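You operate a simulated robot arm through the tools that you are given. There is no shell and no other tool. Be economical: measure what you need, move in short steps, check, and stop when the job is done.

You are at the controls of a simulated two-armed robot. One attempt, no reset.

JOB
Latch the rolled blind into the wall brackets, lifting with both hands.
Fine: open both latches first, shut both after; it lies level in both brackets.

It is judged by the outcome, as a careful person would: the job done as asked, and still so three seconds after it is handed in. It fails if anything else is knocked over, pushed out of place, dropped, spilled or broken.

ROBOT AND FRAMES
Two 7-joint arms with two-finger parallel grippers on one trunk, on a base that drives. Base frame: it is fixed to the floor where the robot stands at the start and does not move with it; the origin is under the middle of the robot, x ahead of it, y to its left, z up. Lengths are in mm, angles in degrees, forces in N, time in s.
The left shoulder is at the start at [60, 143, 893], the right one opposite. With the tool pointing down near the work surface each hand reaches from about 320 to 740 mm from the robot's upright axis, wherever it stands, measured 20 degrees to its own side. Places, roughly: brass latch [800, -200, 1000]; black latch [700, 100, 1000]; wall brackets [800, -100, 1000]; rolled blind [1000, -1000, 750]. Payload 1.57 kg a hand.
Tool frame (each hand has its own): the origin (TCP) lies between the finger pads and is the grasp point; the fingertips stand 30 mm ahead of it; z points along the fingers, y is the line along which they close. The gripper opens to 110 mm. The fingers are 24 mm wide and 12 mm thick; the gripper's body (48 by 112 mm) begins 78 mm behind the TCP.
Orientation is that of the tool frame in the base frame, as [roll, pitch, yaw] about the fixed x, y, z axes, in that order (R = Rz(yaw) Ry(pitch) Rx(roll)). With the fingers straight down and closing along the base's y, the tool's x points along the base's -x, its y along +y and its z along -z.

CONTROLS
- The arms move only by the tool drive_tool. It takes "left_steps", "right_steps" or both (then of equal length, played together; a hand with none holds still); each is a list of rows, each a list of 7 numbers: the shift along the tool's x, y, z in mm, then the turn, a rotation vector about the tool's x, y, z in degrees, then the closure, from 0 (fully open) to 1 (shut). In form: [[x, y, z, wx, wy, wz, claw], ...]. A call has 1 to 10 rows; each row shifts and turns the commanded pose from where the row before left it, along the tool's axes as they then stand. Rows are played at 5 a second. More than 50 mm and 8.6 degrees between two rows, or a gripper value outside its range, and nothing of the call is played. A pose out of reach is approached as far as the arm can. The call stops where the force on the tool passes 50 N (or 10 N more than at its start, if that is more) or the arm is blocked; 0.2 s more then pass. Each finger travels about 45 mm/s and halts on what it meets, pressing with about 25 N; the grip force reading is that of the motor and also rises with nothing between the fingers. The clock runs only during rows and for 0.2 s after the last one: add rows that do not move to give the fingers time. The reply holds the time, the measured pose of the TCP, the force on the tool along the base axes, the opening and the grip force, in the units named above and with some noise.
- Cameras (640 x 400 px; columns grow to the right, rows downward): "scene" is now at [61, -11.3, 1531]; the picture's right is [-0.11, -0.99, 0.00], its down [-0.50, 0.06, -0.86] and it looks along [0.86, -0.10, -0.50] (base axes); focal length 285 px, centre (320, 200). "left" rides on the left gripper at [70, -16, -141] in its tool frame; the picture's right is [0.23, 0.97, 0.00], its down [-0.85, 0.20, -0.48] and it looks along [-0.47, 0.11, 0.88] (tool axes); focal length 222 px, centre (320, 200). "right" rides on the right gripper at [70, 16, -141] in its tool frame; the picture's right is [-0.23, 0.97, 0.00], its down [-0.86, -0.20, -0.48] and it looks along [-0.47, -0.11, 0.88] (tool axes); focal length 222 px, centre (320, 200). There is no depth. A picture from a camera that has moved, and an enlarged one, comes with that camera's place and axes in the base frame and with its lens.
- grab_frame(camera): a new picture of that camera. The clock stands still meanwhile.
- raise_lower(by): slides the trunk up (or, below 0, down) by that many mm; the arms and the scene camera ride with it, the base frame stays. It gives what a move gives, with no picture.
- steer(legs): drives the robot by 1 to 6 legs, each [ahead, left, turn to the left] in mm, mm and degrees, along the robot's own axes; the way and the turn of a leg run together, so that a leg with both is an arc; at most 1500 mm and 180 degrees a leg. The arms and the cameras ride along, it lands a little off, and it stops where it bumps. It gives what a move gives.
- head_to(pan, tilt): turns the head with the scene camera to pan (to the left, within 86 degrees either way) and tilt (down, from -29 to 69), counted from straight ahead of the robot. It gives what a move gives.
- enlarge(camera, box): a new picture of the part [left, top, right, bottom] of that camera's present view, enlarged. The clock stands still meanwhile.
- close_job(): hands the job in; it is judged then, once.

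Work in short steps. Places have to be worked out from the pictures, the camera data and where the tool is seen: move nearer, look again, correct. Check each grasp and each placing, and mend what went wrong. You have 120 turns and 108 pictures in all, those below and enlarged ones among them. Open the grippers and draw the arms clear of the work before you hand the job in, unless the task says otherwise; then end with one line.

The tools are called after "Call:" as a command line: name --argument value ..., lists and objects as JSON in quotes. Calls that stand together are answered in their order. drive_tool: Moves the arms, as the interface text tells. Its arguments: {"type":"object","properties":{"left_steps":{"type":"array"},"right_steps":{"type":"array"}},"required":[]} The other tools are called the same way: raise_lower (by) slides the trunk up or down; steer (legs) drives the base; head_to (pan, tilt) turns the head that bears the scene camera; grab_frame (camera) takes a picture; enlarge (camera, box) takes an enlarged picture of a part of a camera's view; close_job () hands the job in.

At the start:

```text
time: 0.0
left_ee_pos: [616.5, 168.7, 1000.0]
left_tool_rot: [180.0, -0.1, -180.0]
left_wrist_force: [-0.6, 0.0, -0.3]
left_finger_gap: 109.9
left_grip_force: 0.1
right_ee_pos: [597.2, -282.9, 1000.1]
right_tool_rot: [180.0, 0.0, -179.9]
right_wrist_force: [0.7, 0.4, -0.2]
right_finger_gap: 109.9
right_grip_force: 0.0
trunk travel left (down, up): [-491.0, 99.0]
robot x, y, heading: [-0.5, -4.4, 0.1]
head pan, tilt: [-6.4, 30.2]
```

scene: 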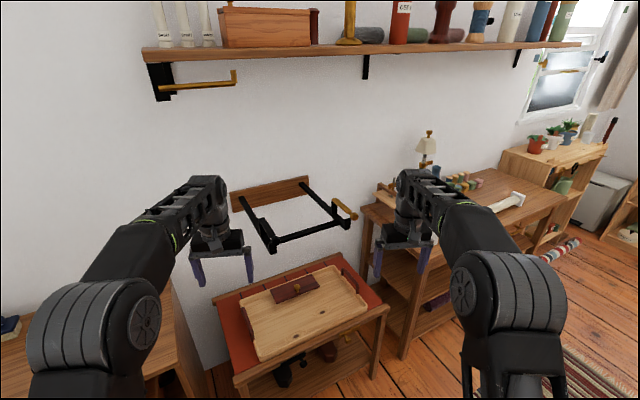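
right: 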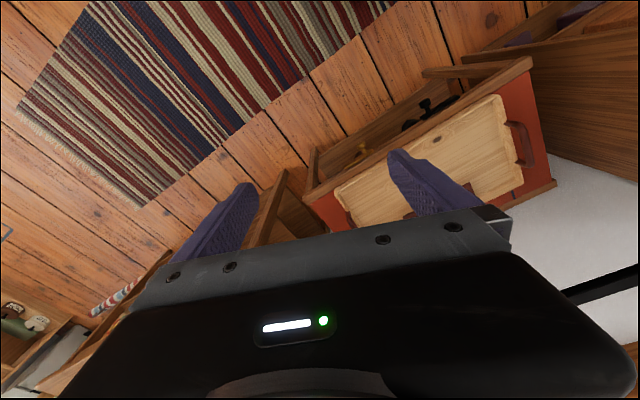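
left: 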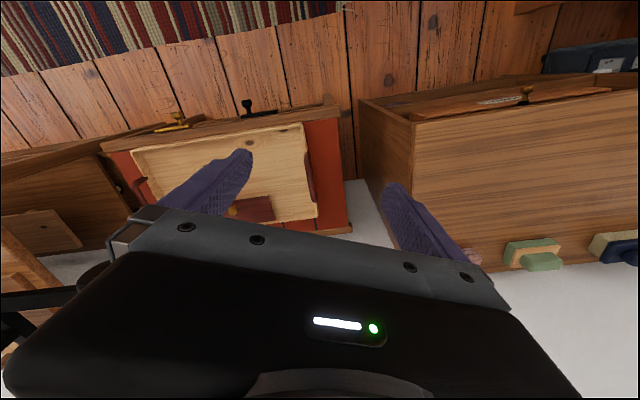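

The bracket frame is ahead with a brass latch at its right; the blind should be on the bench to the right. I enlarge both areas.

Call:
enlarge --camera "scene" --box '[210, 150, 380, 260]'

Call:
enlarge --camera "scene" --box '[360, 110, 640, 290]'

```text
3.64 times, centred on (295, 205) of scene
camera zoom: at [61.0, -11.3, 1531.0], right [-0.11, -0.99, 0.0], down [-0.5, 0.06, -0.86], along [0.86, -0.1, -0.5], focal length 1037 px, centre (411, 182)
```

zoom: 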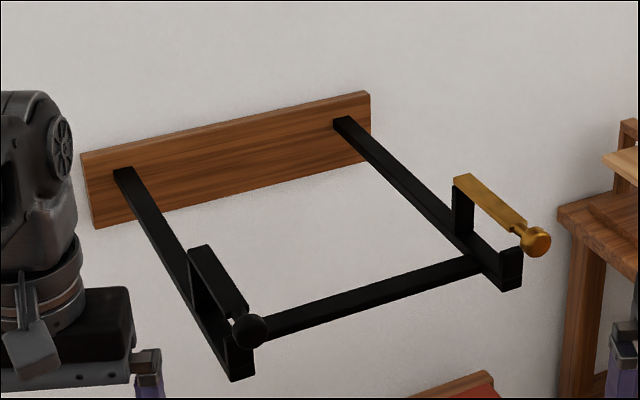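

```text
2.22 times, centred on (500, 200) of scene
camera zoom: at [61.0, -11.3, 1531.0], right [-0.11, -0.99, 0.0], down [-0.5, 0.06, -0.86], along [0.86, -0.1, -0.5], focal length 634 px, centre (-80, 200)
```

zoom: 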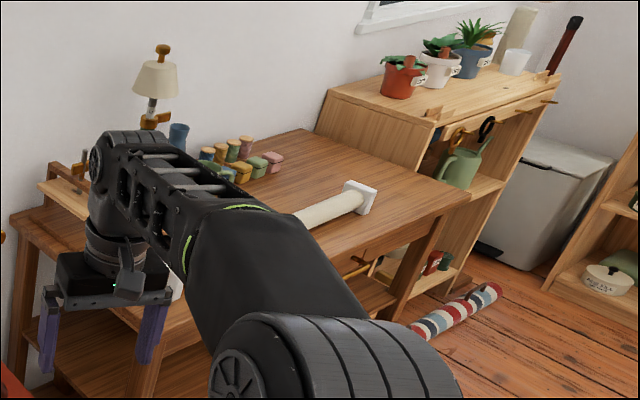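

The latches are hinged bars over U-shaped cradles, black on the left (about [748, 42, 1000]), brass on the right (about [850, -221, 1000]); the wall is turned about 21°. I square up to the wall at a safe distance.

Call:
steer --legs '[[-60, 0, 21], [0, -350, 0]]'

Call:
head_to --pan 0 --tilt 35

Call:
grab_frame --camera "scene"

Call:
enlarge --camera "scene" --box '[220, 130, 420, 255]'

```text
time: 3.4
left_ee_pos: [580.9, 41.7, 1000.7]
left_tool_rot: [-180.0, 0.0, -158.8]
left_wrist_force: [0.2, 0.5, 0.4]
left_finger_gap: 110.1
left_grip_force: 0.1
right_ee_pos: [726.9, -386.3, 999.8]
right_tool_rot: [179.9, 0.0, -159.0]
right_wrist_force: [0.2, -0.6, 0.2]
right_finger_gap: 109.9
right_grip_force: 0.1
trunk travel left (down, up): [-491.0, 99.0]
robot x, y, heading: [71.7, -337.9, 20.9]
head pan, tilt: [-6.4, 30.2]
```

```text
time: 4.1
left_ee_pos: [581.0, 42.1, 999.0]
left_tool_rot: [-180.0, -0.1, -158.9]
left_wrist_force: [-0.2, 0.0, -0.2]
left_finger_gap: 110.1
left_grip_force: 0.1
right_ee_pos: [726.4, -386.8, 999.4]
right_tool_rot: [-180.0, 0.1, -158.9]
right_wrist_force: [-0.5, -0.1, 0.2]
right_finger_gap: 109.9
right_grip_force: 0.1
trunk travel left (down, up): [-491.0, 99.0]
robot x, y, heading: [67.2, -337.0, 21.4]
head pan, tilt: [0.0, 35.0]
```

```text
102 pictures are left
camera scene: at [122.1, -317.2, 1523.5], right [0.36, -0.93, 0.0], down [-0.54, -0.21, -0.82], along [0.76, 0.29, -0.57], focal length 285 px, centre (320, 200)
```

scene: 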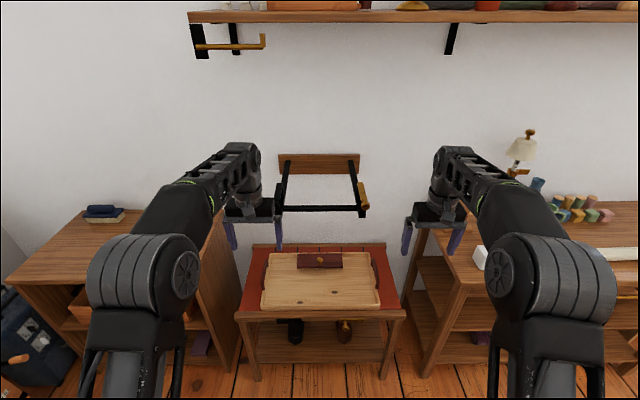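

```text
3.20 times, centred on (320, 192) of scene
camera zoom: at [122.1, -317.2, 1523.5], right [0.36, -0.93, 0.0], down [-0.54, -0.21, -0.82], along [0.76, 0.29, -0.57], focal length 912 px, centre (320, 224)
```

zoom: 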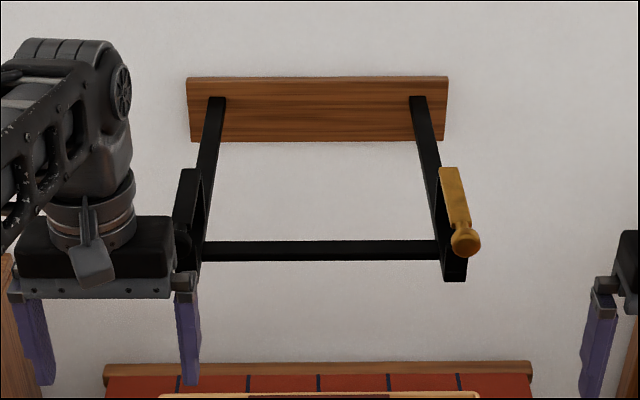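

Squared up: triangulating gives brass knob ≈[788,-204,1042], black knob ≈[690,32,1042], hinges ~100 mm wallward. I raise the trunk and hands before moving closer.

Call:
raise_lower --by 98

Call:
drive_tool --left_steps '[[0, 0, -30, 0, 0, 0, 0], [0, 0, -30, 0, 0, 0, 0]]' --right_steps '[[0, 0, -30, 0, 0, 0, 0], [0, 0, -30, 0, 0, 0, 0]]'

Call:
grab_frame --camera "scene"

Call:
grab_frame --camera "left"

```text
time: 5.4
left_ee_pos: [581.9, 42.4, 1098.0]
left_tool_rot: [-180.0, -0.1, -159.0]
left_wrist_force: [-0.1, -0.2, 0.3]
left_finger_gap: 109.8
left_grip_force: 0.0
right_ee_pos: [726.9, -387.3, 1097.7]
right_tool_rot: [-179.9, 0.0, -158.8]
right_wrist_force: [-0.1, -0.5, 0.1]
right_finger_gap: 109.9
right_grip_force: 0.2
trunk travel left (down, up): [-589.0, 1.0]
robot x, y, heading: [64.3, -339.6, 21.1]
head pan, tilt: [0.0, 35.0]
```

```text
time: 6.0
left_ee_pos: [581.9, 41.8, 1098.5]
left_tool_rot: [180.0, 0.0, -158.9]
left_wrist_force: [-1.0, 0.8, 0.2]
left_finger_gap: 110.1
left_grip_force: 0.0
left hand out of reach, approached as far as the arm can: row 1, 2
right_ee_pos: [725.5, -386.3, 1108.2]
right_tool_rot: [-179.9, 0.0, -158.9]
right_wrist_force: [0.5, -0.5, 0.4]
right_finger_gap: 110.0
right_grip_force: 0.0
right hand out of reach, approached as far as the arm can: row 1, 2
trunk travel left (down, up): [-589.0, 1.0]
robot x, y, heading: [65.3, -333.6, 21.1]
head pan, tilt: [0.0, 35.0]
```

```text
100 pictures are left
camera scene: at [122.1, -317.2, 1621.4], right [0.36, -0.93, 0.0], down [-0.54, -0.21, -0.82], along [0.76, 0.29, -0.57], focal length 285 px, centre (320, 200)
```

scene: 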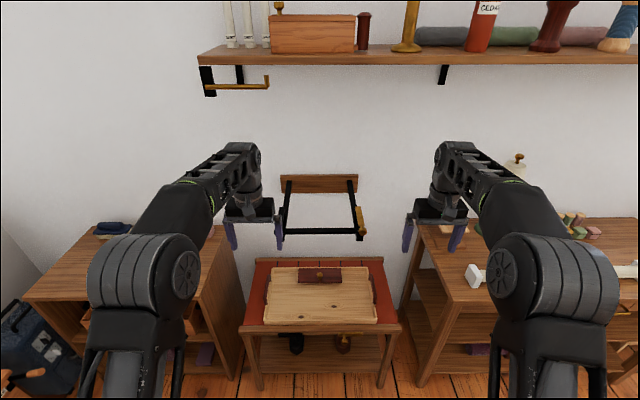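

```text
99 pictures are left
camera left: at [521.4, 0.1, 1238.5], right [-0.56, 0.83, 0.0], down [0.73, 0.49, 0.48], along [0.4, 0.27, -0.88], focal length 222 px, centre (320, 200)
```

left: 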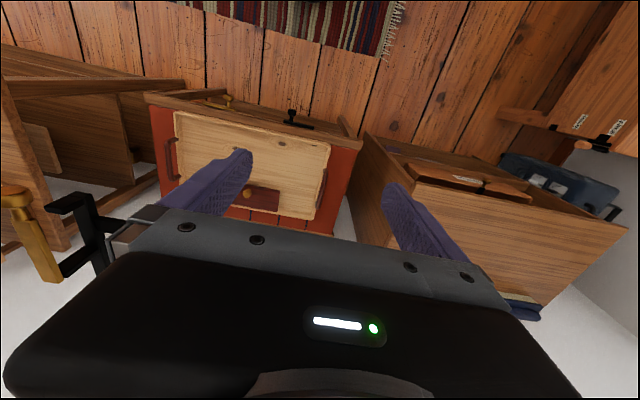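

The hands are at reach limit for height. I draw them back and line them up laterally with the knobs before driving in.

Call:
drive_tool --left_steps '[[45, -10, 0, 0, 0, 0, 0], [45, -13, 0, 0, 0, 0, 0], [40, -13, 0, 0, 0, 0, 0], [40, -13, 0, 0, 0, 0, 0]]' --right_steps '[[30, 35, 0, 0, 0, 0, 0], [30, 38, 0, 0, 0, 0, 0], [30, 38, 0, 0, 0, 0, 0], [30, 36, 0, 0, 0, 0, 0]]'

```text
time: 7.0
left_ee_pos: [438.6, -65.7, 1098.7]
left_tool_rot: [-179.9, 0.1, -159.0]
left_wrist_force: [-0.8, 0.1, 0.5]
left_finger_gap: 110.0
left_grip_force: 0.2
right_ee_pos: [559.5, -291.3, 1106.5]
right_tool_rot: [180.0, 0.1, -159.1]
right_wrist_force: [-0.3, 0.7, -0.3]
right_finger_gap: 110.0
right_grip_force: 0.2
trunk travel left (down, up): [-589.0, 1.0]
robot x, y, heading: [67.3, -336.7, 20.9]
head pan, tilt: [0.0, 35.0]
```

Aligned; lift 60 more and drive 200 ahead, then look.

Call:
drive_tool --left_steps '[[0, 0, -30, 0, 0, 0, 0.3], [0, 0, -30, 0, 0, 0, 0.3]]' --right_steps '[[15, 0, -25, 0, 0, 0, 0.3], [15, 0, -25, 0, 0, 0, 0.3]]'

Call:
steer --legs '[[200, 0, 0]]'

Call:
grab_frame --camera "scene"

Call:
grab_frame --camera "right"

Call:
grab_frame --camera "left"

```text
time: 7.6
left_ee_pos: [440.9, -64.0, 1158.4]
left_tool_rot: [180.0, 0.0, -158.9]
left_wrist_force: [-0.6, -0.3, -0.2]
left_finger_gap: 76.7
left_grip_force: 0.0
right_ee_pos: [533.0, -302.5, 1155.5]
right_tool_rot: [-180.0, 0.0, -158.9]
right_wrist_force: [0.4, 0.3, 0.2]
right_finger_gap: 77.0
right_grip_force: 0.2
trunk travel left (down, up): [-589.0, 1.0]
robot x, y, heading: [66.0, -335.5, 20.8]
head pan, tilt: [0.0, 35.0]
```

```text
time: 9.2
left_ee_pos: [629.7, 7.4, 1157.4]
left_tool_rot: [-180.0, 0.1, -159.0]
left_wrist_force: [-0.2, 0.2, 0.0]
left_finger_gap: 76.7
left_grip_force: 0.0
right_ee_pos: [722.1, -229.5, 1155.3]
right_tool_rot: [-180.0, -0.1, -159.0]
right_wrist_force: [0.2, -0.1, 0.3]
right_finger_gap: 77.0
right_grip_force: 0.0
trunk travel left (down, up): [-589.0, 1.0]
robot x, y, heading: [253.1, -264.2, 21.0]
head pan, tilt: [0.0, 35.0]
```

```text
98 pictures are left
camera scene: at [310.7, -244.7, 1621.4], right [0.36, -0.93, 0.0], down [-0.54, -0.21, -0.82], along [0.76, 0.29, -0.57], focal length 285 px, centre (320, 200)
```

scene: 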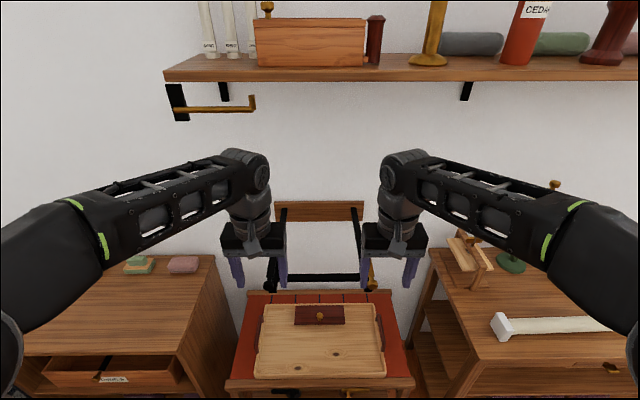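

```text
97 pictures are left
camera right: at [651.4, -239.6, 1297.6], right [-0.14, 0.99, 0.0], down [0.87, 0.12, 0.48], along [0.47, 0.07, -0.88], focal length 222 px, centre (320, 200)
```

right: 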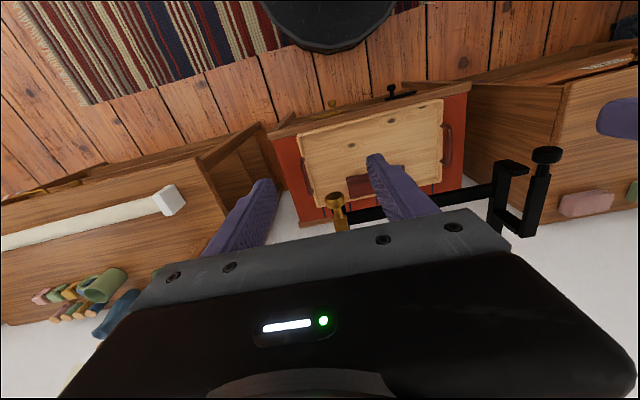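

```text
96 pictures are left
camera left: at [569.6, -34.4, 1298.6], right [-0.56, 0.83, 0.0], down [0.73, 0.49, 0.48], along [0.4, 0.27, -0.88], focal length 222 px, centre (320, 200)
```

left: 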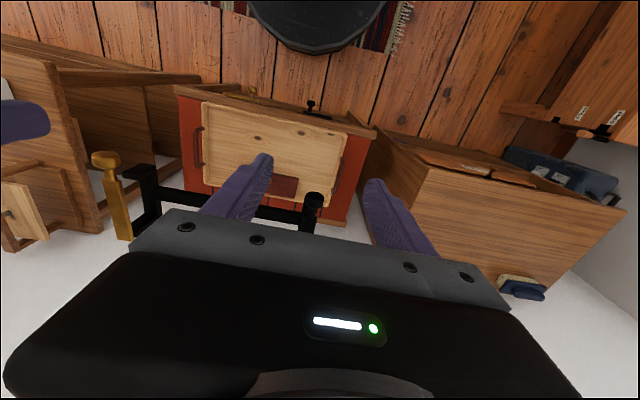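

Both wrist cameras agree: brass knob [786,-201,1042], black knob [690,36,1042]. I move both open grippers over the knobs.

Call:
drive_tool --left_steps '[[-33, 3, 0, 0, 0, 0, 0.3], [-33, 3, 0, 0, 0, 0, 0.3], [0, 0, 25, 0, 0, 0, 0.3]]' --right_steps '[[-35, 2, 0, 0, 0, 0, 0.3], [-35, 2, 0, 0, 0, 0, 0.3], [0, 0, 25, 0, 0, 0, 0.3]]'

Call:
grab_frame --camera "right"

Call:
grab_frame --camera "left"

```text
time: 10.0
left_ee_pos: [688.9, 37.2, 1134.2]
left_tool_rot: [-180.0, 0.2, -159.0]
left_wrist_force: [-0.2, 0.5, -0.2]
left_finger_gap: 76.9
left_grip_force: 0.1
right_ee_pos: [784.4, -201.9, 1131.1]
right_tool_rot: [-179.9, 0.0, -158.9]
right_wrist_force: [0.4, -0.5, -0.9]
right_finger_gap: 77.0
right_grip_force: 0.0
trunk travel left (down, up): [-589.0, 1.0]
robot x, y, heading: [250.5, -268.1, 20.9]
head pan, tilt: [0.0, 35.0]
```

```text
95 pictures are left
camera right: at [714.3, -212.3, 1273.2], right [-0.14, 0.99, 0.0], down [0.87, 0.12, 0.48], along [0.47, 0.07, -0.88], focal length 222 px, centre (320, 200)
```

right: 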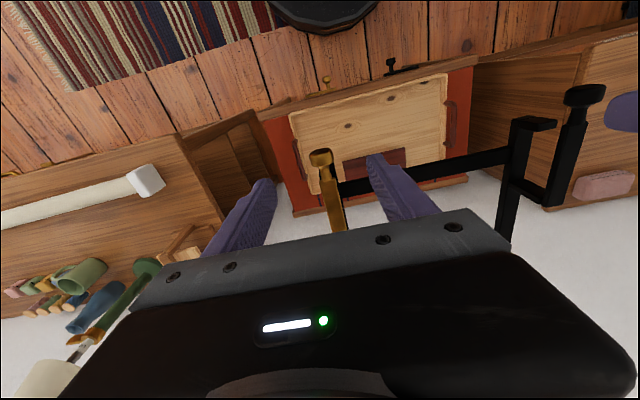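

```text
94 pictures are left
camera left: at [628.1, -5.0, 1274.6], right [-0.56, 0.83, 0.0], down [0.73, 0.49, 0.48], along [0.4, 0.27, -0.88], focal length 222 px, centre (320, 200)
```

left: 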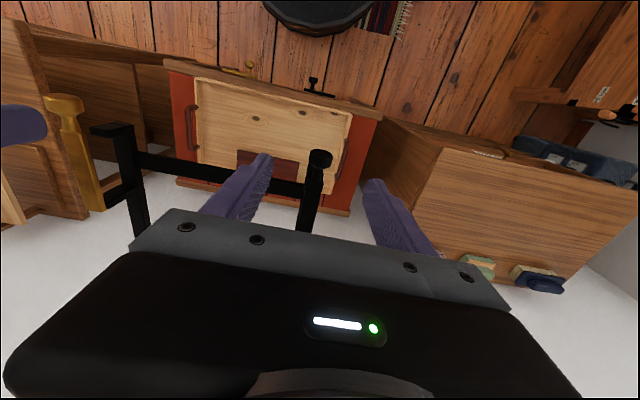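

Knobs sit centred between the fingers. Descend so TCP is a bit above knob centres.

Call:
drive_tool --left_steps '[[0, 0, 30, 0, 0, 0, 0.3], [0, 0, 30, 0, 0, 0, 0.3], [0, 0, 25, 0, 0, 0, 0.3]]' --right_steps '[[0, 0, 30, 0, 0, 0, 0.3], [0, 0, 30, 0, 0, 0, 0.3], [0, 0, 22, 0, 0, 0, 0.3]]'

Call:
grab_frame --camera "right"

Call:
grab_frame --camera "left"

```text
time: 10.8
left_ee_pos: [688.8, 37.1, 1048.6]
left_tool_rot: [179.9, 0.0, -159.0]
left_wrist_force: [-0.2, 0.3, 0.1]
left_finger_gap: 76.9
left_grip_force: 0.1
right_ee_pos: [784.7, -201.7, 1049.5]
right_tool_rot: [180.0, 0.0, -159.0]
right_wrist_force: [0.3, 0.5, 1.0]
right_finger_gap: 77.0
right_grip_force: 0.1
trunk travel left (down, up): [-589.0, 1.0]
robot x, y, heading: [253.0, -262.3, 20.8]
head pan, tilt: [0.0, 35.0]
```

```text
93 pictures are left
camera right: at [714.3, -211.1, 1190.6], right [-0.14, 0.99, 0.0], down [0.87, 0.12, 0.48], along [0.47, 0.07, -0.88], focal length 222 px, centre (320, 200)
```

right: 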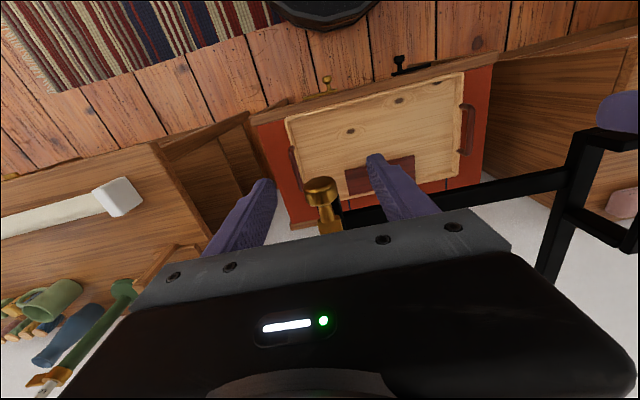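

```text
92 pictures are left
camera left: at [628.7, -5.9, 1189.1], right [-0.56, 0.83, 0.0], down [0.73, 0.49, 0.48], along [0.4, 0.27, -0.88], focal length 222 px, centre (320, 200)
```

left: 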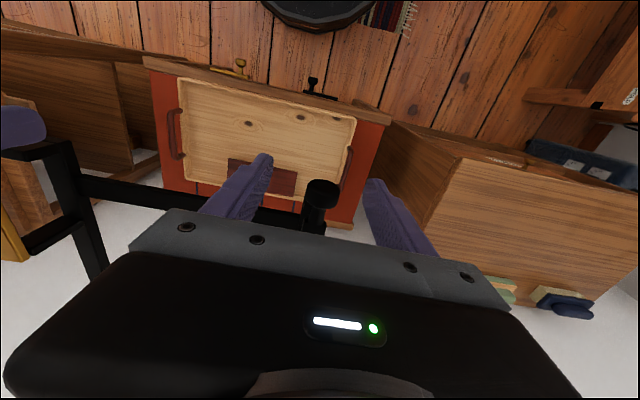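

Knobs are between the pads; close both grippers on them.

Call:
drive_tool --left_steps '[[0, 0, 0, 0, 0, 0, 0.6], [0, 0, 0, 0, 0, 0, 0.85], [0, 0, 0, 0, 0, 0, 1], [0, 0, 0, 0, 0, 0, 1], [0, 0, 0, 0, 0, 0, 1], [0, 0, 0, 0, 0, 0, 1]]' --right_steps '[[0, 0, 0, 0, 0, 0, 0.6], [0, 0, 0, 0, 0, 0, 0.85], [0, 0, 0, 0, 0, 0, 1], [0, 0, 0, 0, 0, 0, 1], [0, 0, 0, 0, 0, 0, 1], [0, 0, 0, 0, 0, 0, 1]]'

```text
time: 12.2
left_ee_pos: [687.6, 39.7, 1047.2]
left_tool_rot: [179.8, 0.1, -158.8]
left_wrist_force: [-9.6, 19.9, 1.4]
left_finger_gap: 24.9
left_grip_force: 36.4
right_ee_pos: [784.4, -201.5, 1049.1]
right_tool_rot: [-179.8, 0.0, -158.9]
right_wrist_force: [4.5, -12.4, 0.0]
right_finger_gap: 25.0
right_grip_force: 36.4
trunk travel left (down, up): [-589.0, 1.0]
robot x, y, heading: [255.1, -265.9, 21.0]
head pan, tilt: [0.0, 35.0]
```

Both knobs gripped (25 mm). Try a small arc upward while relieving the side force.

Call:
drive_tool --left_steps '[[0, 2, -8, 0, 0, 0, 1], [-1, 0, -9, 0, 0, 0, 1], [-2, 0, -9, 0, 0, 0, 1]]' --right_steps '[[0, -1.5, -8, 0, 0, 0, 1], [-1, 0, -9, 0, 0, 0, 1], [-2, 0, -9, 0, 0, 0, 1]]'

Call:
grab_frame --camera "right"

Call:
grab_frame --camera "left"

```text
time: 13.0
left_ee_pos: [689.1, 39.8, 1075.1]
left_tool_rot: [-179.8, 0.0, -159.0]
left_wrist_force: [-8.2, 11.8, -8.1]
left_finger_gap: 24.9
left_grip_force: 36.8
right_ee_pos: [786.6, -200.6, 1074.4]
right_tool_rot: [180.0, -0.2, -158.9]
right_wrist_force: [-4.3, -7.9, -7.4]
right_finger_gap: 24.8
right_grip_force: 36.5
trunk travel left (down, up): [-589.0, 1.0]
robot x, y, heading: [255.7, -262.5, 20.7]
head pan, tilt: [0.0, 35.0]
```

```text
91 pictures are left
camera right: at [717.2, -210.5, 1216.5], right [-0.14, 0.99, 0.0], down [0.87, 0.12, 0.48], along [0.47, 0.07, -0.88], focal length 222 px, centre (320, 200)
```

right: 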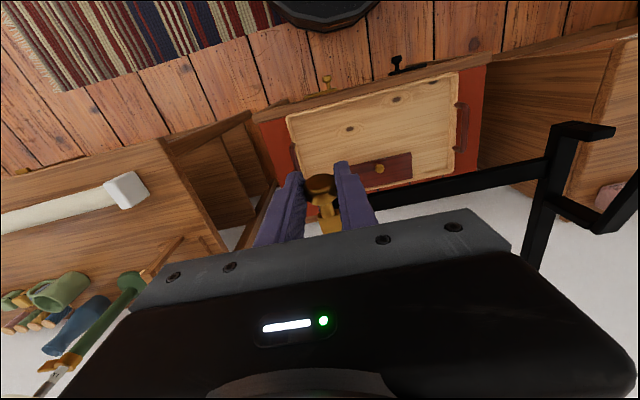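

```text
90 pictures are left
camera left: at [629.7, -1.8, 1214.7], right [-0.56, 0.83, 0.0], down [0.73, 0.49, 0.48], along [0.4, 0.27, -0.88], focal length 222 px, centre (320, 200)
```

left: 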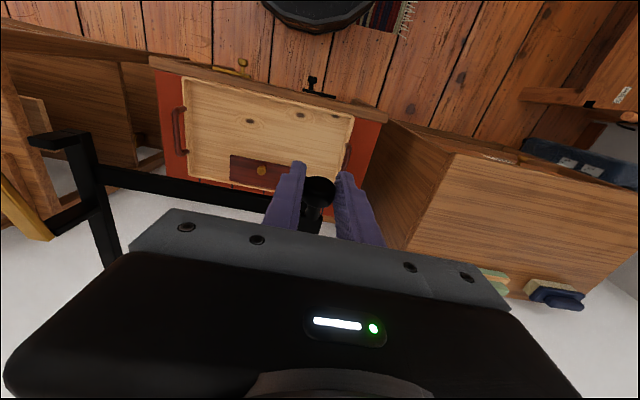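

The latches are following the lift with low force. Continue along the arc.

Call:
drive_tool --left_steps '[[-2, 1, -9, 0, 0, 0, 1], [-3.4, 0, -8.5, 0, 0, 0, 1], [-4.1, 0, -8.2, 0, 0, 0, 1], [-4.8, 0, -7.8, 0, 0, 0, 1], [-5.5, 0, -7.4, 0, 0, 0, 1], [-6.1, 0, -6.9, 0, 0, 0, 1]]' --right_steps '[[-2, -1, -9, 0, 0, 0, 1], [-3.4, 0, -8.5, 0, 0, 0, 1], [-4.1, 0, -8.2, 0, 0, 0, 1], [-4.8, 0, -7.8, 0, 0, 0, 1], [-5.5, 0, -7.4, 0, 0, 0, 1], [-6.1, 0, -6.9, 0, 0, 0, 1]]'

Call:
grab_frame --camera "right"

Call:
grab_frame --camera "left"

```text
time: 14.4
left_ee_pos: [711.0, 49.0, 1122.6]
left_tool_rot: [-179.8, 0.1, -159.0]
left_wrist_force: [-9.3, -6.6, -3.0]
left_finger_gap: 25.2
left_grip_force: 36.3
right_ee_pos: [808.8, -192.6, 1125.5]
right_tool_rot: [179.9, 0.0, -159.0]
right_wrist_force: [-12.3, 6.5, -3.9]
right_finger_gap: 25.1
right_grip_force: 36.2
trunk travel left (down, up): [-589.0, 1.0]
robot x, y, heading: [252.5, -265.1, 21.0]
head pan, tilt: [0.0, 35.0]
```

```text
89 pictures are left
camera right: at [739.2, -202.2, 1266.2], right [-0.14, 0.99, 0.0], down [0.87, 0.12, 0.48], along [0.47, 0.07, -0.88], focal length 222 px, centre (320, 200)
```

right: 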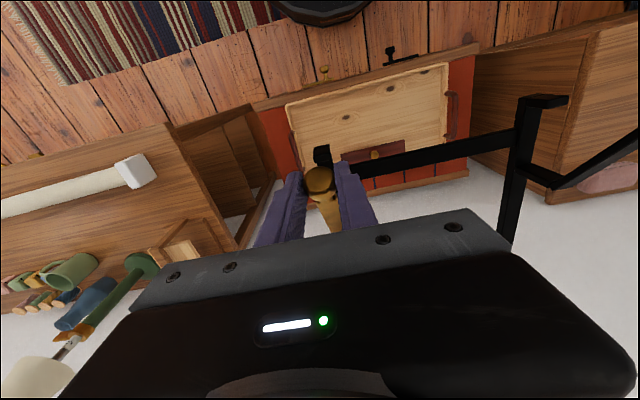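

```text
88 pictures are left
camera left: at [651.0, 7.1, 1263.8], right [-0.56, 0.83, 0.0], down [0.73, 0.49, 0.48], along [0.4, 0.27, -0.88], focal length 222 px, centre (320, 200)
```

left: 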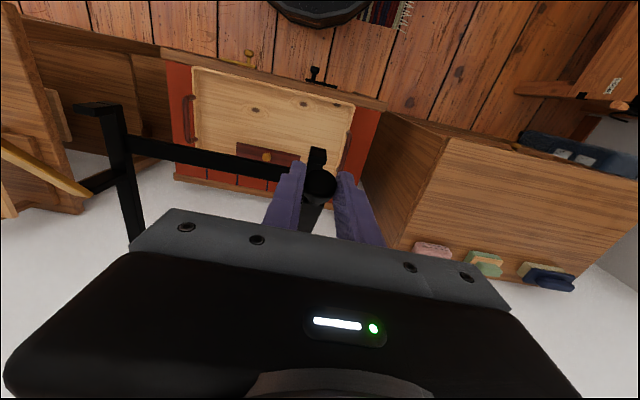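

Latches about 45° open; continue the arc to about 75°.

Call:
drive_tool --left_steps '[[-6.2, 0, -6.7, 0, 0, 0, 1], [-7, 0, -5.9, 0, 0, 0, 1], [-7.6, 0, -5.2, 0, 0, 0, 1], [-8.1, 0, -4.4, 0, 0, 0, 1], [-8.5, 0, -3.7, 0, 0, 0, 1], [-8.8, 0, -2.9, 0, 0, 0, 1]]' --right_steps '[[-6.2, 0, -6.7, 0, 0, 0, 1], [-7, 0, -5.9, 0, 0, 0, 1], [-7.6, 0, -5.2, 0, 0, 0, 1], [-8.1, 0, -4.4, 0, 0, 0, 1], [-8.5, 0, -3.7, 0, 0, 0, 1], [-8.8, 0, -2.9, 0, 0, 0, 1]]'

Call:
grab_frame --camera "right"

Call:
grab_frame --camera "left"

```text
time: 15.8
left_ee_pos: [729.1, 56.3, 1141.8]
left_tool_rot: [-180.0, 0.3, -159.0]
left_wrist_force: [-1.7, -12.8, -2.5]
left_finger_gap: 24.9
left_grip_force: 36.8
left hand out of reach, approached as far as the arm can: row 4, 5, 6
right_ee_pos: [822.1, -186.8, 1136.9]
right_tool_rot: [179.8, 0.2, -158.9]
right_wrist_force: [-17.5, 13.8, 6.0]
right_finger_gap: 24.8
right_grip_force: 36.6
right hand out of reach, approached as far as the arm can: row 3, 4, 5, 6
trunk travel left (down, up): [-589.0, 1.0]
robot x, y, heading: [251.9, -266.1, 21.0]
head pan, tilt: [0.0, 35.0]
```

```text
87 pictures are left
camera right: at [750.8, -197.8, 1279.3], right [-0.14, 0.99, 0.0], down [0.87, 0.12, 0.48], along [0.48, 0.07, -0.88], focal length 222 px, centre (320, 200)
```

right: 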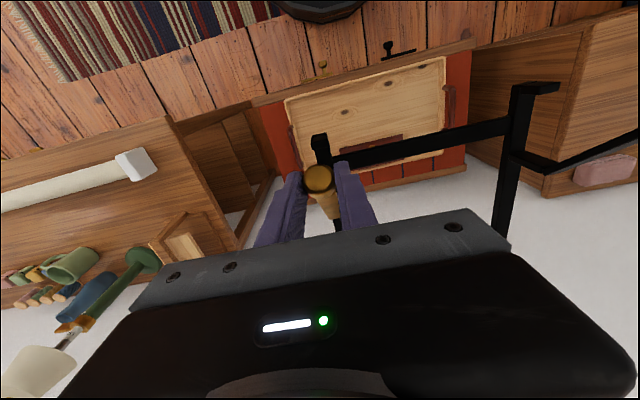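

```text
86 pictures are left
camera left: at [669.9, 14.6, 1281.9], right [-0.56, 0.83, 0.0], down [0.72, 0.49, 0.48], along [0.4, 0.27, -0.88], focal length 222 px, centre (320, 200)
```

left: 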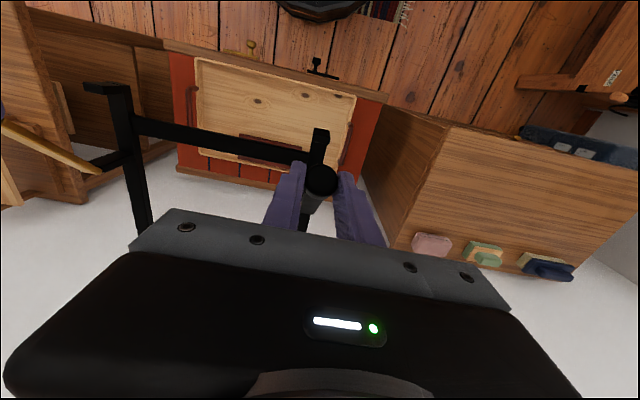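

Reach is limiting with straight-down tools. I tilt both tools forward about the closing axis (the knobs pivot in the pads), which brings the wrists back.

Call:
drive_tool --left_steps '[[0, 0, 0, 0, -8, 0, 1], [0, 0, 0, 0, -8, 0, 1], [0, 0, 0, 0, -8, 0, 1], [0, 0, 0, 0, -8, 0, 1]]' --right_steps '[[0, 0, 0, 0, -8, 0, 1], [0, 0, 0, 0, -8, 0, 1], [0, 0, 0, 0, -8, 0, 1], [0, 0, 0, 0, -8, 0, 1]]'

```text
time: 16.8
left_ee_pos: [730.4, 56.5, 1141.8]
left_tool_rot: [-179.8, 32.2, -158.9]
left_wrist_force: [-7.7, -15.4, 1.9]
left_finger_gap: 25.4
left_grip_force: 36.3
right_ee_pos: [819.8, -188.1, 1137.5]
right_tool_rot: [179.8, 32.1, -159.1]
right_wrist_force: [-16.2, 13.9, -1.6]
right_finger_gap: 24.9
right_grip_force: 36.1
trunk travel left (down, up): [-589.0, 1.0]
robot x, y, heading: [255.8, -264.8, 21.2]
head pan, tilt: [0.0, 35.0]
```

From the path so far the lever radius is about 120 mm and they're at ~50°. Continue the arc with tilted tools.

Call:
drive_tool --left_steps '[[-9.9, -0.5, -1, 0, 0, 0, 1], [-10, -0.5, -0.1, 0, 0, 0, 1], [-10, 0, 0.7, 0, 0, 0, 1], [-9.9, 0, 1.6, 0, 0, 0, 1], [-9.8, 0, 2.3, 0, 0, 0, 1]]' --right_steps '[[-9.9, 0.5, -1, 0, 0, 0, 1], [-10, 0.5, -0.1, 0, 0, 0, 1], [-10, 0, 0.7, 0, 0, 0, 1], [-9.9, 0, 1.6, 0, 0, 0, 1], [-9.8, 0, 2.3, 0, 0, 0, 1]]'

Call:
grab_frame --camera "scene"

```text
time: 18.0
left_ee_pos: [773.5, 72.7, 1166.9]
left_tool_rot: [179.9, 32.3, -158.8]
left_wrist_force: [-4.8, 0.4, 8.5]
left_finger_gap: 24.5
left_grip_force: 36.3
right_ee_pos: [867.4, -177.0, 1160.3]
right_tool_rot: [-179.8, 32.1, -159.2]
right_wrist_force: [-0.8, -1.0, 0.6]
right_finger_gap: 0.1
right_grip_force: 21.5
trunk travel left (down, up): [-589.0, 1.0]
robot x, y, heading: [256.8, -263.3, 20.8]
head pan, tilt: [0.0, 35.0]
```

```text
85 pictures are left
camera scene: at [309.1, -247.1, 1621.6], right [0.36, -0.93, 0.0], down [-0.54, -0.2, -0.82], along [0.76, 0.29, -0.57], focal length 285 px, centre (320, 200)
```

scene: 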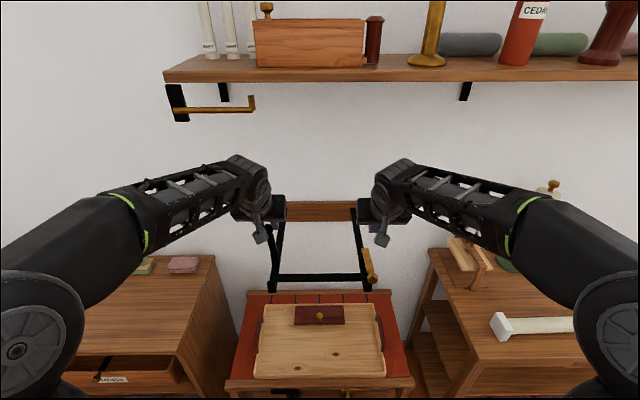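

The brass knob slipped from the right hand and fell shut; the left still holds at ~76°. Finish the left past vertical first.

Call:
drive_tool --left_steps '[[-9.4, 0, 3.5, 0, 0, 0, 1], [-9, 0, 4.2, 0, 0, 0, 1], [-8.7, 0, 5, 0, 0, 0, 1], [-8.2, 0, 5.7, 0, 0, 0, 1], [-7.7, 0, 6.4, 0, 0, 0, 1]]'

Call:
grab_frame --camera "left"

Call:
grab_frame --camera "right"

```text
time: 19.2
left_ee_pos: [820.5, 89.7, 1165.0]
left_tool_rot: [-179.9, 32.1, -159.0]
left_wrist_force: [-0.1, 0.5, -0.2]
left_finger_gap: 0.0
left_grip_force: 21.6
right_ee_pos: [866.0, -172.2, 1158.0]
right_tool_rot: [-179.9, 32.0, -159.0]
right_wrist_force: [-0.2, 0.7, 0.5]
right_finger_gap: 0.0
right_grip_force: 21.5
trunk travel left (down, up): [-589.0, 1.0]
robot x, y, heading: [252.7, -264.3, 21.2]
head pan, tilt: [0.0, 35.0]
```

```text
84 pictures are left
camera left: at [701.2, 25.0, 1247.5], right [-0.53, 0.84, -0.12], down [0.37, 0.36, 0.86], along [0.76, 0.41, -0.5], focal length 222 px, centre (320, 200)
```

left: 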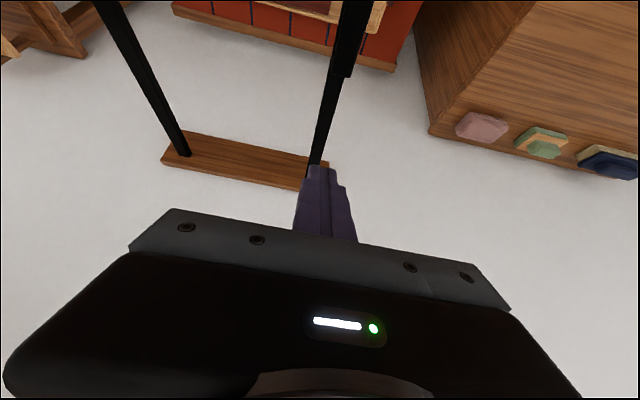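

```text
83 pictures are left
camera right: at [734.8, -204.8, 1241.9], right [-0.17, 0.98, 0.12], down [0.51, -0.02, 0.86], along [0.84, 0.21, -0.5], focal length 222 px, centre (320, 200)
```

right: 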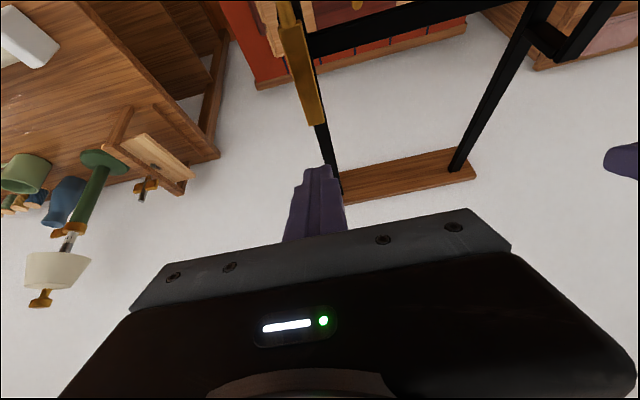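

Both slipped near the top and fell shut; my radius was too large (pivot is ~105 mm from the knob) and the grip too high. I back off, open, and straighten above the knobs again for a lower grip.

Call:
drive_tool --left_steps '[[35, -0.8, -10, 0, 0, 0, 0.6], [35, -0.8, -10, 0, 0, 0, 0.6], [35, -0.8, -10, 0, 0, 0, 0.6], [35, -0.8, -10, 0, 0, 0, 0.6], [0, 0, 0, 0, 8, 0, 0.5], [0, 0, 0, 0, 8, 0, 0.5], [0, 0, 0, 0, 8, 0, 0.5], [0, 0, 0, 0, 8.1, 0, 0.5]]' --right_steps '[[22, 0, -4.3, 0, 0, 0, 0.6], [22, 0, -4.3, 0, 0, 0, 0.6], [22, 0, -4.3, 0, 0, 0, 0.6], [22, 0, -4.3, 0, 0, 0, 0.6], [0, 0, 0, 0, 8, 0, 0.5], [0, 0, 0, 0, 8, 0, 0.5], [0, 0, 0, 0, 8, 0, 0.5], [0, 0, 0, 0, 8.1, 0, 0.5]]'

Call:
grab_frame --camera "right"

Call:
grab_frame --camera "left"

```text
time: 21.0
left_ee_pos: [690.4, 36.6, 1124.1]
left_tool_rot: [-180.0, -0.3, -158.9]
left_wrist_force: [0.2, 0.0, -0.9]
left_finger_gap: 54.9
left_grip_force: 0.1
right_ee_pos: [787.6, -201.6, 1126.2]
right_tool_rot: [179.9, -0.3, -158.9]
right_wrist_force: [0.4, 0.7, -0.8]
right_finger_gap: 55.1
right_grip_force: 0.1
trunk travel left (down, up): [-589.0, 1.0]
robot x, y, heading: [256.1, -265.4, 20.9]
head pan, tilt: [0.0, 35.0]
```

```text
82 pictures are left
camera right: at [718.1, -211.4, 1268.1], right [-0.14, 0.99, 0.0], down [0.87, 0.12, 0.47], along [0.47, 0.07, -0.88], focal length 222 px, centre (320, 200)
```

right: 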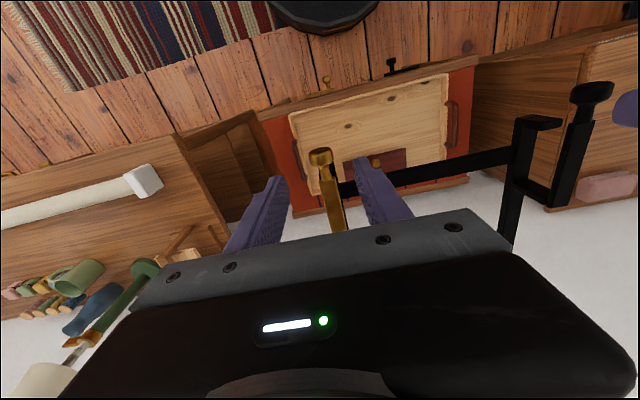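

```text
81 pictures are left
camera left: at [632.6, -4.8, 1265.6], right [-0.56, 0.83, 0.0], down [0.73, 0.49, 0.47], along [0.39, 0.27, -0.88], focal length 222 px, centre (320, 200)
```

left: 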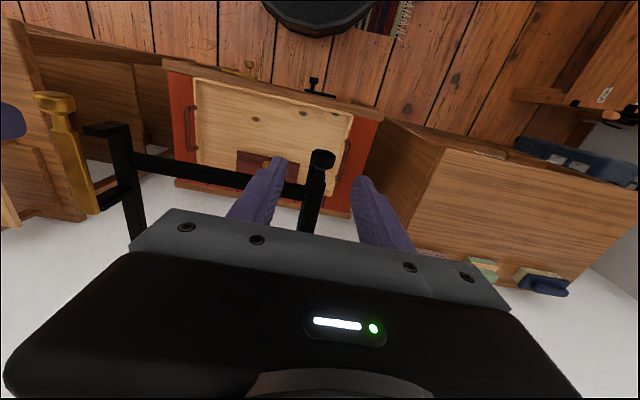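

Knobs still centred; descend to knob-centre height and grip.

Call:
drive_tool --left_steps '[[0, 3.5, 28, 0, 0, 0, 0.5], [0, 0, 28, 0, 0, 0, 0.5], [0, 0, 28, 0, 0, 0, 0.5], [0, 0, 0, 0, 0, 0, 0.8], [0, 0, 0, 0, 0, 0, 1], [0, 0, 0, 0, 0, 0, 1], [0, 0, 0, 0, 0, 0, 1]]' --right_steps '[[2, -0.5, 28, 0, 0, 0, 0.5], [0, 0, 29, 0, 0, 0, 0.5], [0, 0, 29, 0, 0, 0, 0.5], [0, 0, 0, 0, 0, 0, 0.8], [0, 0, 0, 0, 0, 0, 1], [0, 0, 0, 0, 0, 0, 1], [0, 0, 0, 0, 0, 0, 1]]'

Call:
grab_frame --camera "left"

```text
time: 22.6
left_ee_pos: [688.9, 39.7, 1042.0]
left_tool_rot: [-179.9, -0.2, -159.1]
left_wrist_force: [-1.5, 0.1, -0.2]
left_finger_gap: 24.8
left_grip_force: 32.8
right_ee_pos: [782.2, -202.9, 1040.2]
right_tool_rot: [180.0, -0.1, -158.9]
right_wrist_force: [-3.5, 1.8, 0.0]
right_finger_gap: 25.1
right_grip_force: 33.0
trunk travel left (down, up): [-589.0, 1.0]
robot x, y, heading: [255.0, -263.4, 21.2]
head pan, tilt: [0.0, 35.0]
```

```text
80 pictures are left
camera left: at [629.2, -2.1, 1182.1], right [-0.56, 0.83, 0.0], down [0.73, 0.49, 0.48], along [0.4, 0.27, -0.88], focal length 222 px, centre (320, 200)
```

left: 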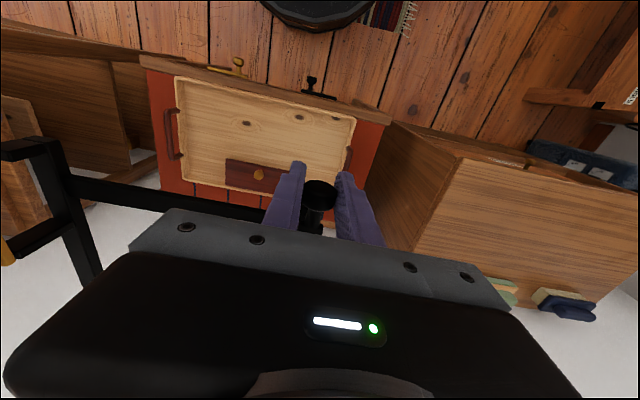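

Clean centred grip this time. Lift ~30 mm along a 105 mm arc, then tilt the tools.

Call:
drive_tool --left_steps '[[-0.5, 0, -10, 0, 0, 0, 1], [-1.4, 0, -9.9, 0, 0, 0, 1], [-2.4, 0, -9.7, 0, 0, 0, 1], [0, 0, 0, 0, -8, 0, 1], [0, 0, 0, 0, -8, 0, 1], [0, 0, 0, 0, -8, 0, 1], [0, 0, 0, 0, -8, 0, 1]]' --right_steps '[[-0.5, 0, -10, 0, 0, 0, 1], [-1.4, 0, -9.9, 0, 0, 0, 1], [-2.4, 0, -9.7, 0, 0, 0, 1], [0, 0, 0, 0, -8, 0, 1], [0, 0, 0, 0, -8, 0, 1], [0, 0, 0, 0, -8, 0, 1], [0, 0, 0, 0, -8, 0, 1]]'

```text
time: 24.2
left_ee_pos: [693.1, 40.4, 1070.4]
left_tool_rot: [-179.7, 31.9, -158.8]
left_wrist_force: [-5.2, -7.7, -7.6]
left_finger_gap: 24.9
left_grip_force: 37.1
right_ee_pos: [786.9, -202.0, 1071.3]
right_tool_rot: [179.8, 32.0, -158.9]
right_wrist_force: [-9.0, 9.1, -8.0]
right_finger_gap: 25.1
right_grip_force: 36.9
trunk travel left (down, up): [-589.0, 1.0]
robot x, y, heading: [253.8, -260.8, 21.3]
head pan, tilt: [0.0, 35.0]
```

Good, both hold. Continue the arc to ~60°.

Call:
drive_tool --left_steps '[[-7.8, 0, -6.3, 0, 0, 0, 1], [-8.4, 0, -5.5, 0, 0, 0, 1], [-8.8, 0, -4.7, 0, 0, 0, 1], [-9.2, 0, -3.8, 0, 0, 0, 1], [-9.6, 0, -2.9, 0, 0, 0, 1], [-9.8, 0, -2.1, 0, 0, 0, 1], [-10, 0, -1.1, 0, 0, 0, 1], [-10, 0, -0.1, 0, 0, 0, 1]]' --right_steps '[[-7.8, 0, -6.3, 0, 0, 0, 1], [-8.4, 0, -5.5, 0, 0, 0, 1], [-8.8, 0, -4.7, 0, 0, 0, 1], [-9.2, 0, -3.8, 0, 0, 0, 1], [-9.6, 0, -2.9, 0, 0, 0, 1], [-9.8, 0, -2.1, 0, 0, 0, 1], [-10, 0, -1.1, 0, 0, 0, 1], [-10, 0, -0.1, 0, 0, 0, 1]]'

Call:
grab_frame --camera "right"

Call:
grab_frame --camera "left"

```text
time: 26.0
left_ee_pos: [735.6, 58.3, 1135.2]
left_tool_rot: [-179.7, 32.2, -158.9]
left_wrist_force: [-11.7, -12.1, 6.2]
left_finger_gap: 24.9
left_grip_force: 36.2
right_ee_pos: [829.5, -183.9, 1135.8]
right_tool_rot: [180.0, 32.2, -158.9]
right_wrist_force: [-18.8, 12.2, 4.4]
right_finger_gap: 25.1
right_grip_force: 36.1
trunk travel left (down, up): [-589.0, 1.0]
robot x, y, heading: [252.4, -263.2, 20.9]
head pan, tilt: [0.0, 35.0]
```

```text
79 pictures are left
camera right: at [699.4, -217.2, 1218.1], right [-0.17, 0.98, 0.12], down [0.51, -0.02, 0.86], along [0.84, 0.21, -0.49], focal length 222 px, centre (320, 200)
```

right: 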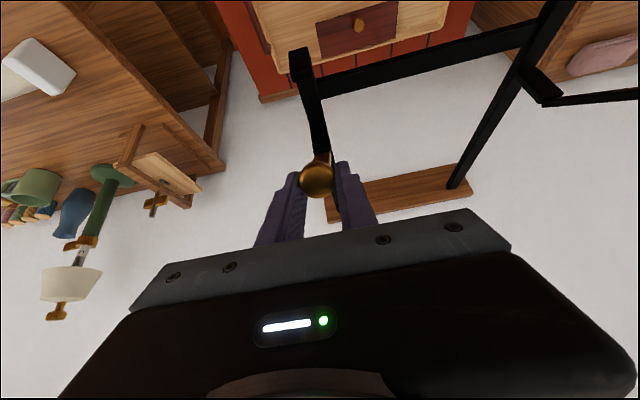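

```text
78 pictures are left
camera left: at [615.0, -6.8, 1216.8], right [-0.53, 0.84, -0.12], down [0.36, 0.36, 0.86], along [0.77, 0.41, -0.49], focal length 222 px, centre (320, 200)
```

left: 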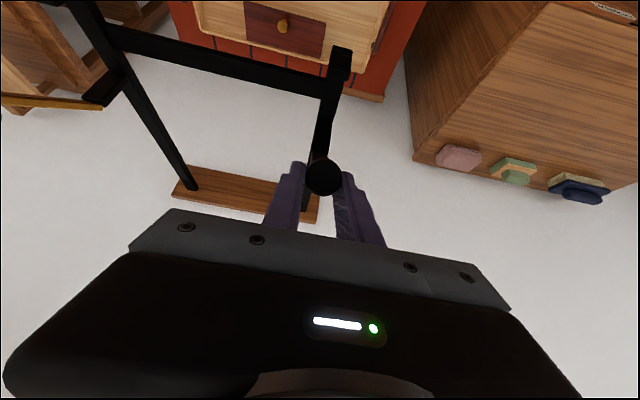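

Both still held at ~56°; forces suggest radius ~112. Continue to ~86°.

Call:
drive_tool --left_steps '[[-10.1, -0.5, -1.9, 0, 0, 0, 1], [-9.9, -0.5, 1.1, 0, 0, 0, 1], [-9.8, 0, 1.8, 0, 0, 0, 1], [-9.6, 0, 2.7, 0, 0, 0, 1], [-9.3, 0, 3.6, 0, 0, 0, 1]]' --right_steps '[[-10.1, 0.5, -1.9, 0, 0, 0, 1], [-9.9, 0.5, 1.1, 0, 0, 0, 1], [-9.8, 0, 1.8, 0, 0, 0, 1], [-9.6, 0, 2.7, 0, 0, 0, 1], [-9.3, 0, 3.6, 0, 0, 0, 1]]'

Call:
grab_frame --camera "right"

Call:
grab_frame --camera "left"

```text
time: 27.2
left_ee_pos: [778.3, 74.9, 1153.5]
left_tool_rot: [-179.8, 32.2, -159.0]
left_wrist_force: [1.0, 0.2, 0.0]
left_finger_gap: 0.0
left_grip_force: 21.0
right_ee_pos: [872.9, -166.8, 1155.2]
right_tool_rot: [-180.0, 32.3, -159.1]
right_wrist_force: [-12.7, 6.7, 15.5]
right_finger_gap: 24.1
right_grip_force: 36.1
trunk travel left (down, up): [-589.0, 1.0]
robot x, y, heading: [254.4, -265.6, 21.0]
head pan, tilt: [0.0, 35.0]
```

```text
77 pictures are left
camera right: at [743.4, -199.4, 1237.1], right [-0.17, 0.98, 0.12], down [0.51, -0.02, 0.86], along [0.84, 0.21, -0.49], focal length 222 px, centre (320, 200)
```

right: 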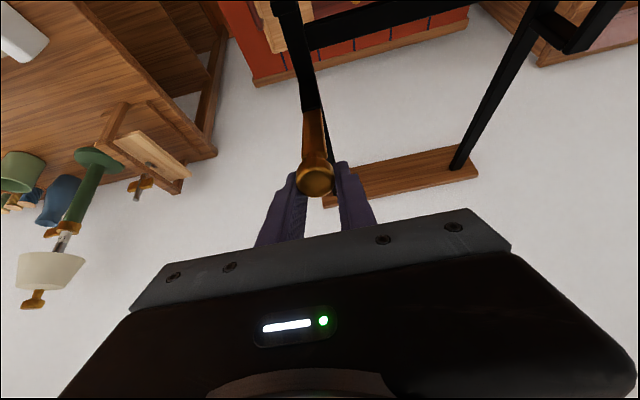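

```text
76 pictures are left
camera left: at [659.5, 9.8, 1235.2], right [-0.53, 0.84, -0.12], down [0.37, 0.36, 0.86], along [0.77, 0.41, -0.5], focal length 222 px, centre (320, 200)
```

left: 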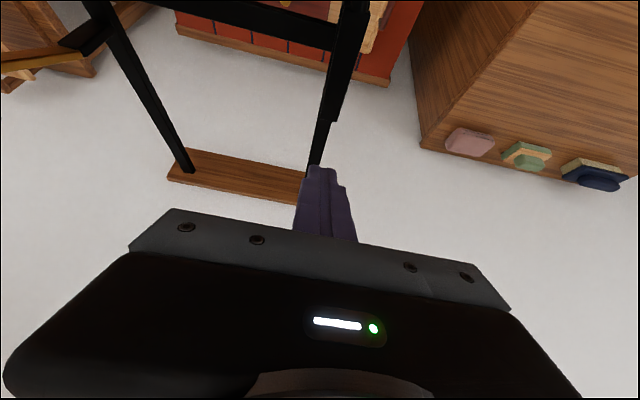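

Left slipped again near the top; right still holds at ~78°. I nudge the right further forward in small steps to see whether it passes vertical.

Call:
drive_tool --right_steps '[[-5, 0, 2, 0, 0, 0, 1], [-5, 0, 2.5, 0, 0, 0, 1], [-5, 0, 3, 0, 0, 0, 1]]'

Call:
grab_frame --camera "right"

```text
time: 28.0
left_ee_pos: [780.3, 72.6, 1152.9]
left_tool_rot: [179.9, 32.0, -159.0]
left_wrist_force: [0.3, 0.2, 0.7]
left_finger_gap: 0.0
left_grip_force: 21.4
right_ee_pos: [890.4, -162.0, 1151.3]
right_tool_rot: [-179.9, 32.0, -158.9]
right_wrist_force: [-0.5, -0.7, 0.0]
right_finger_gap: 0.0
right_grip_force: 21.4
trunk travel left (down, up): [-589.0, 1.0]
robot x, y, heading: [254.0, -265.1, 20.9]
head pan, tilt: [0.0, 35.0]
```

```text
75 pictures are left
camera right: at [760.8, -194.4, 1236.1], right [-0.17, 0.98, 0.12], down [0.51, -0.02, 0.86], along [0.84, 0.2, -0.5], focal length 222 px, centre (320, 200)
```

right: 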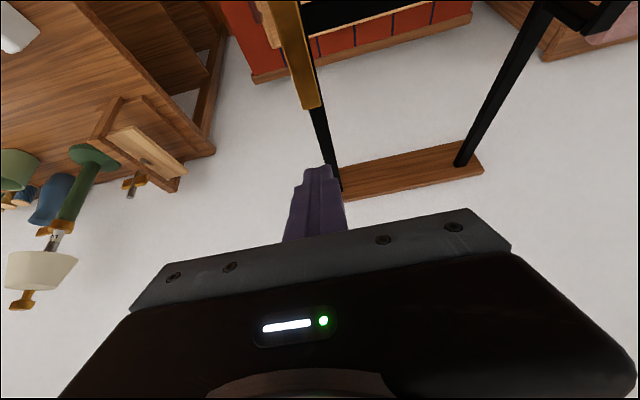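

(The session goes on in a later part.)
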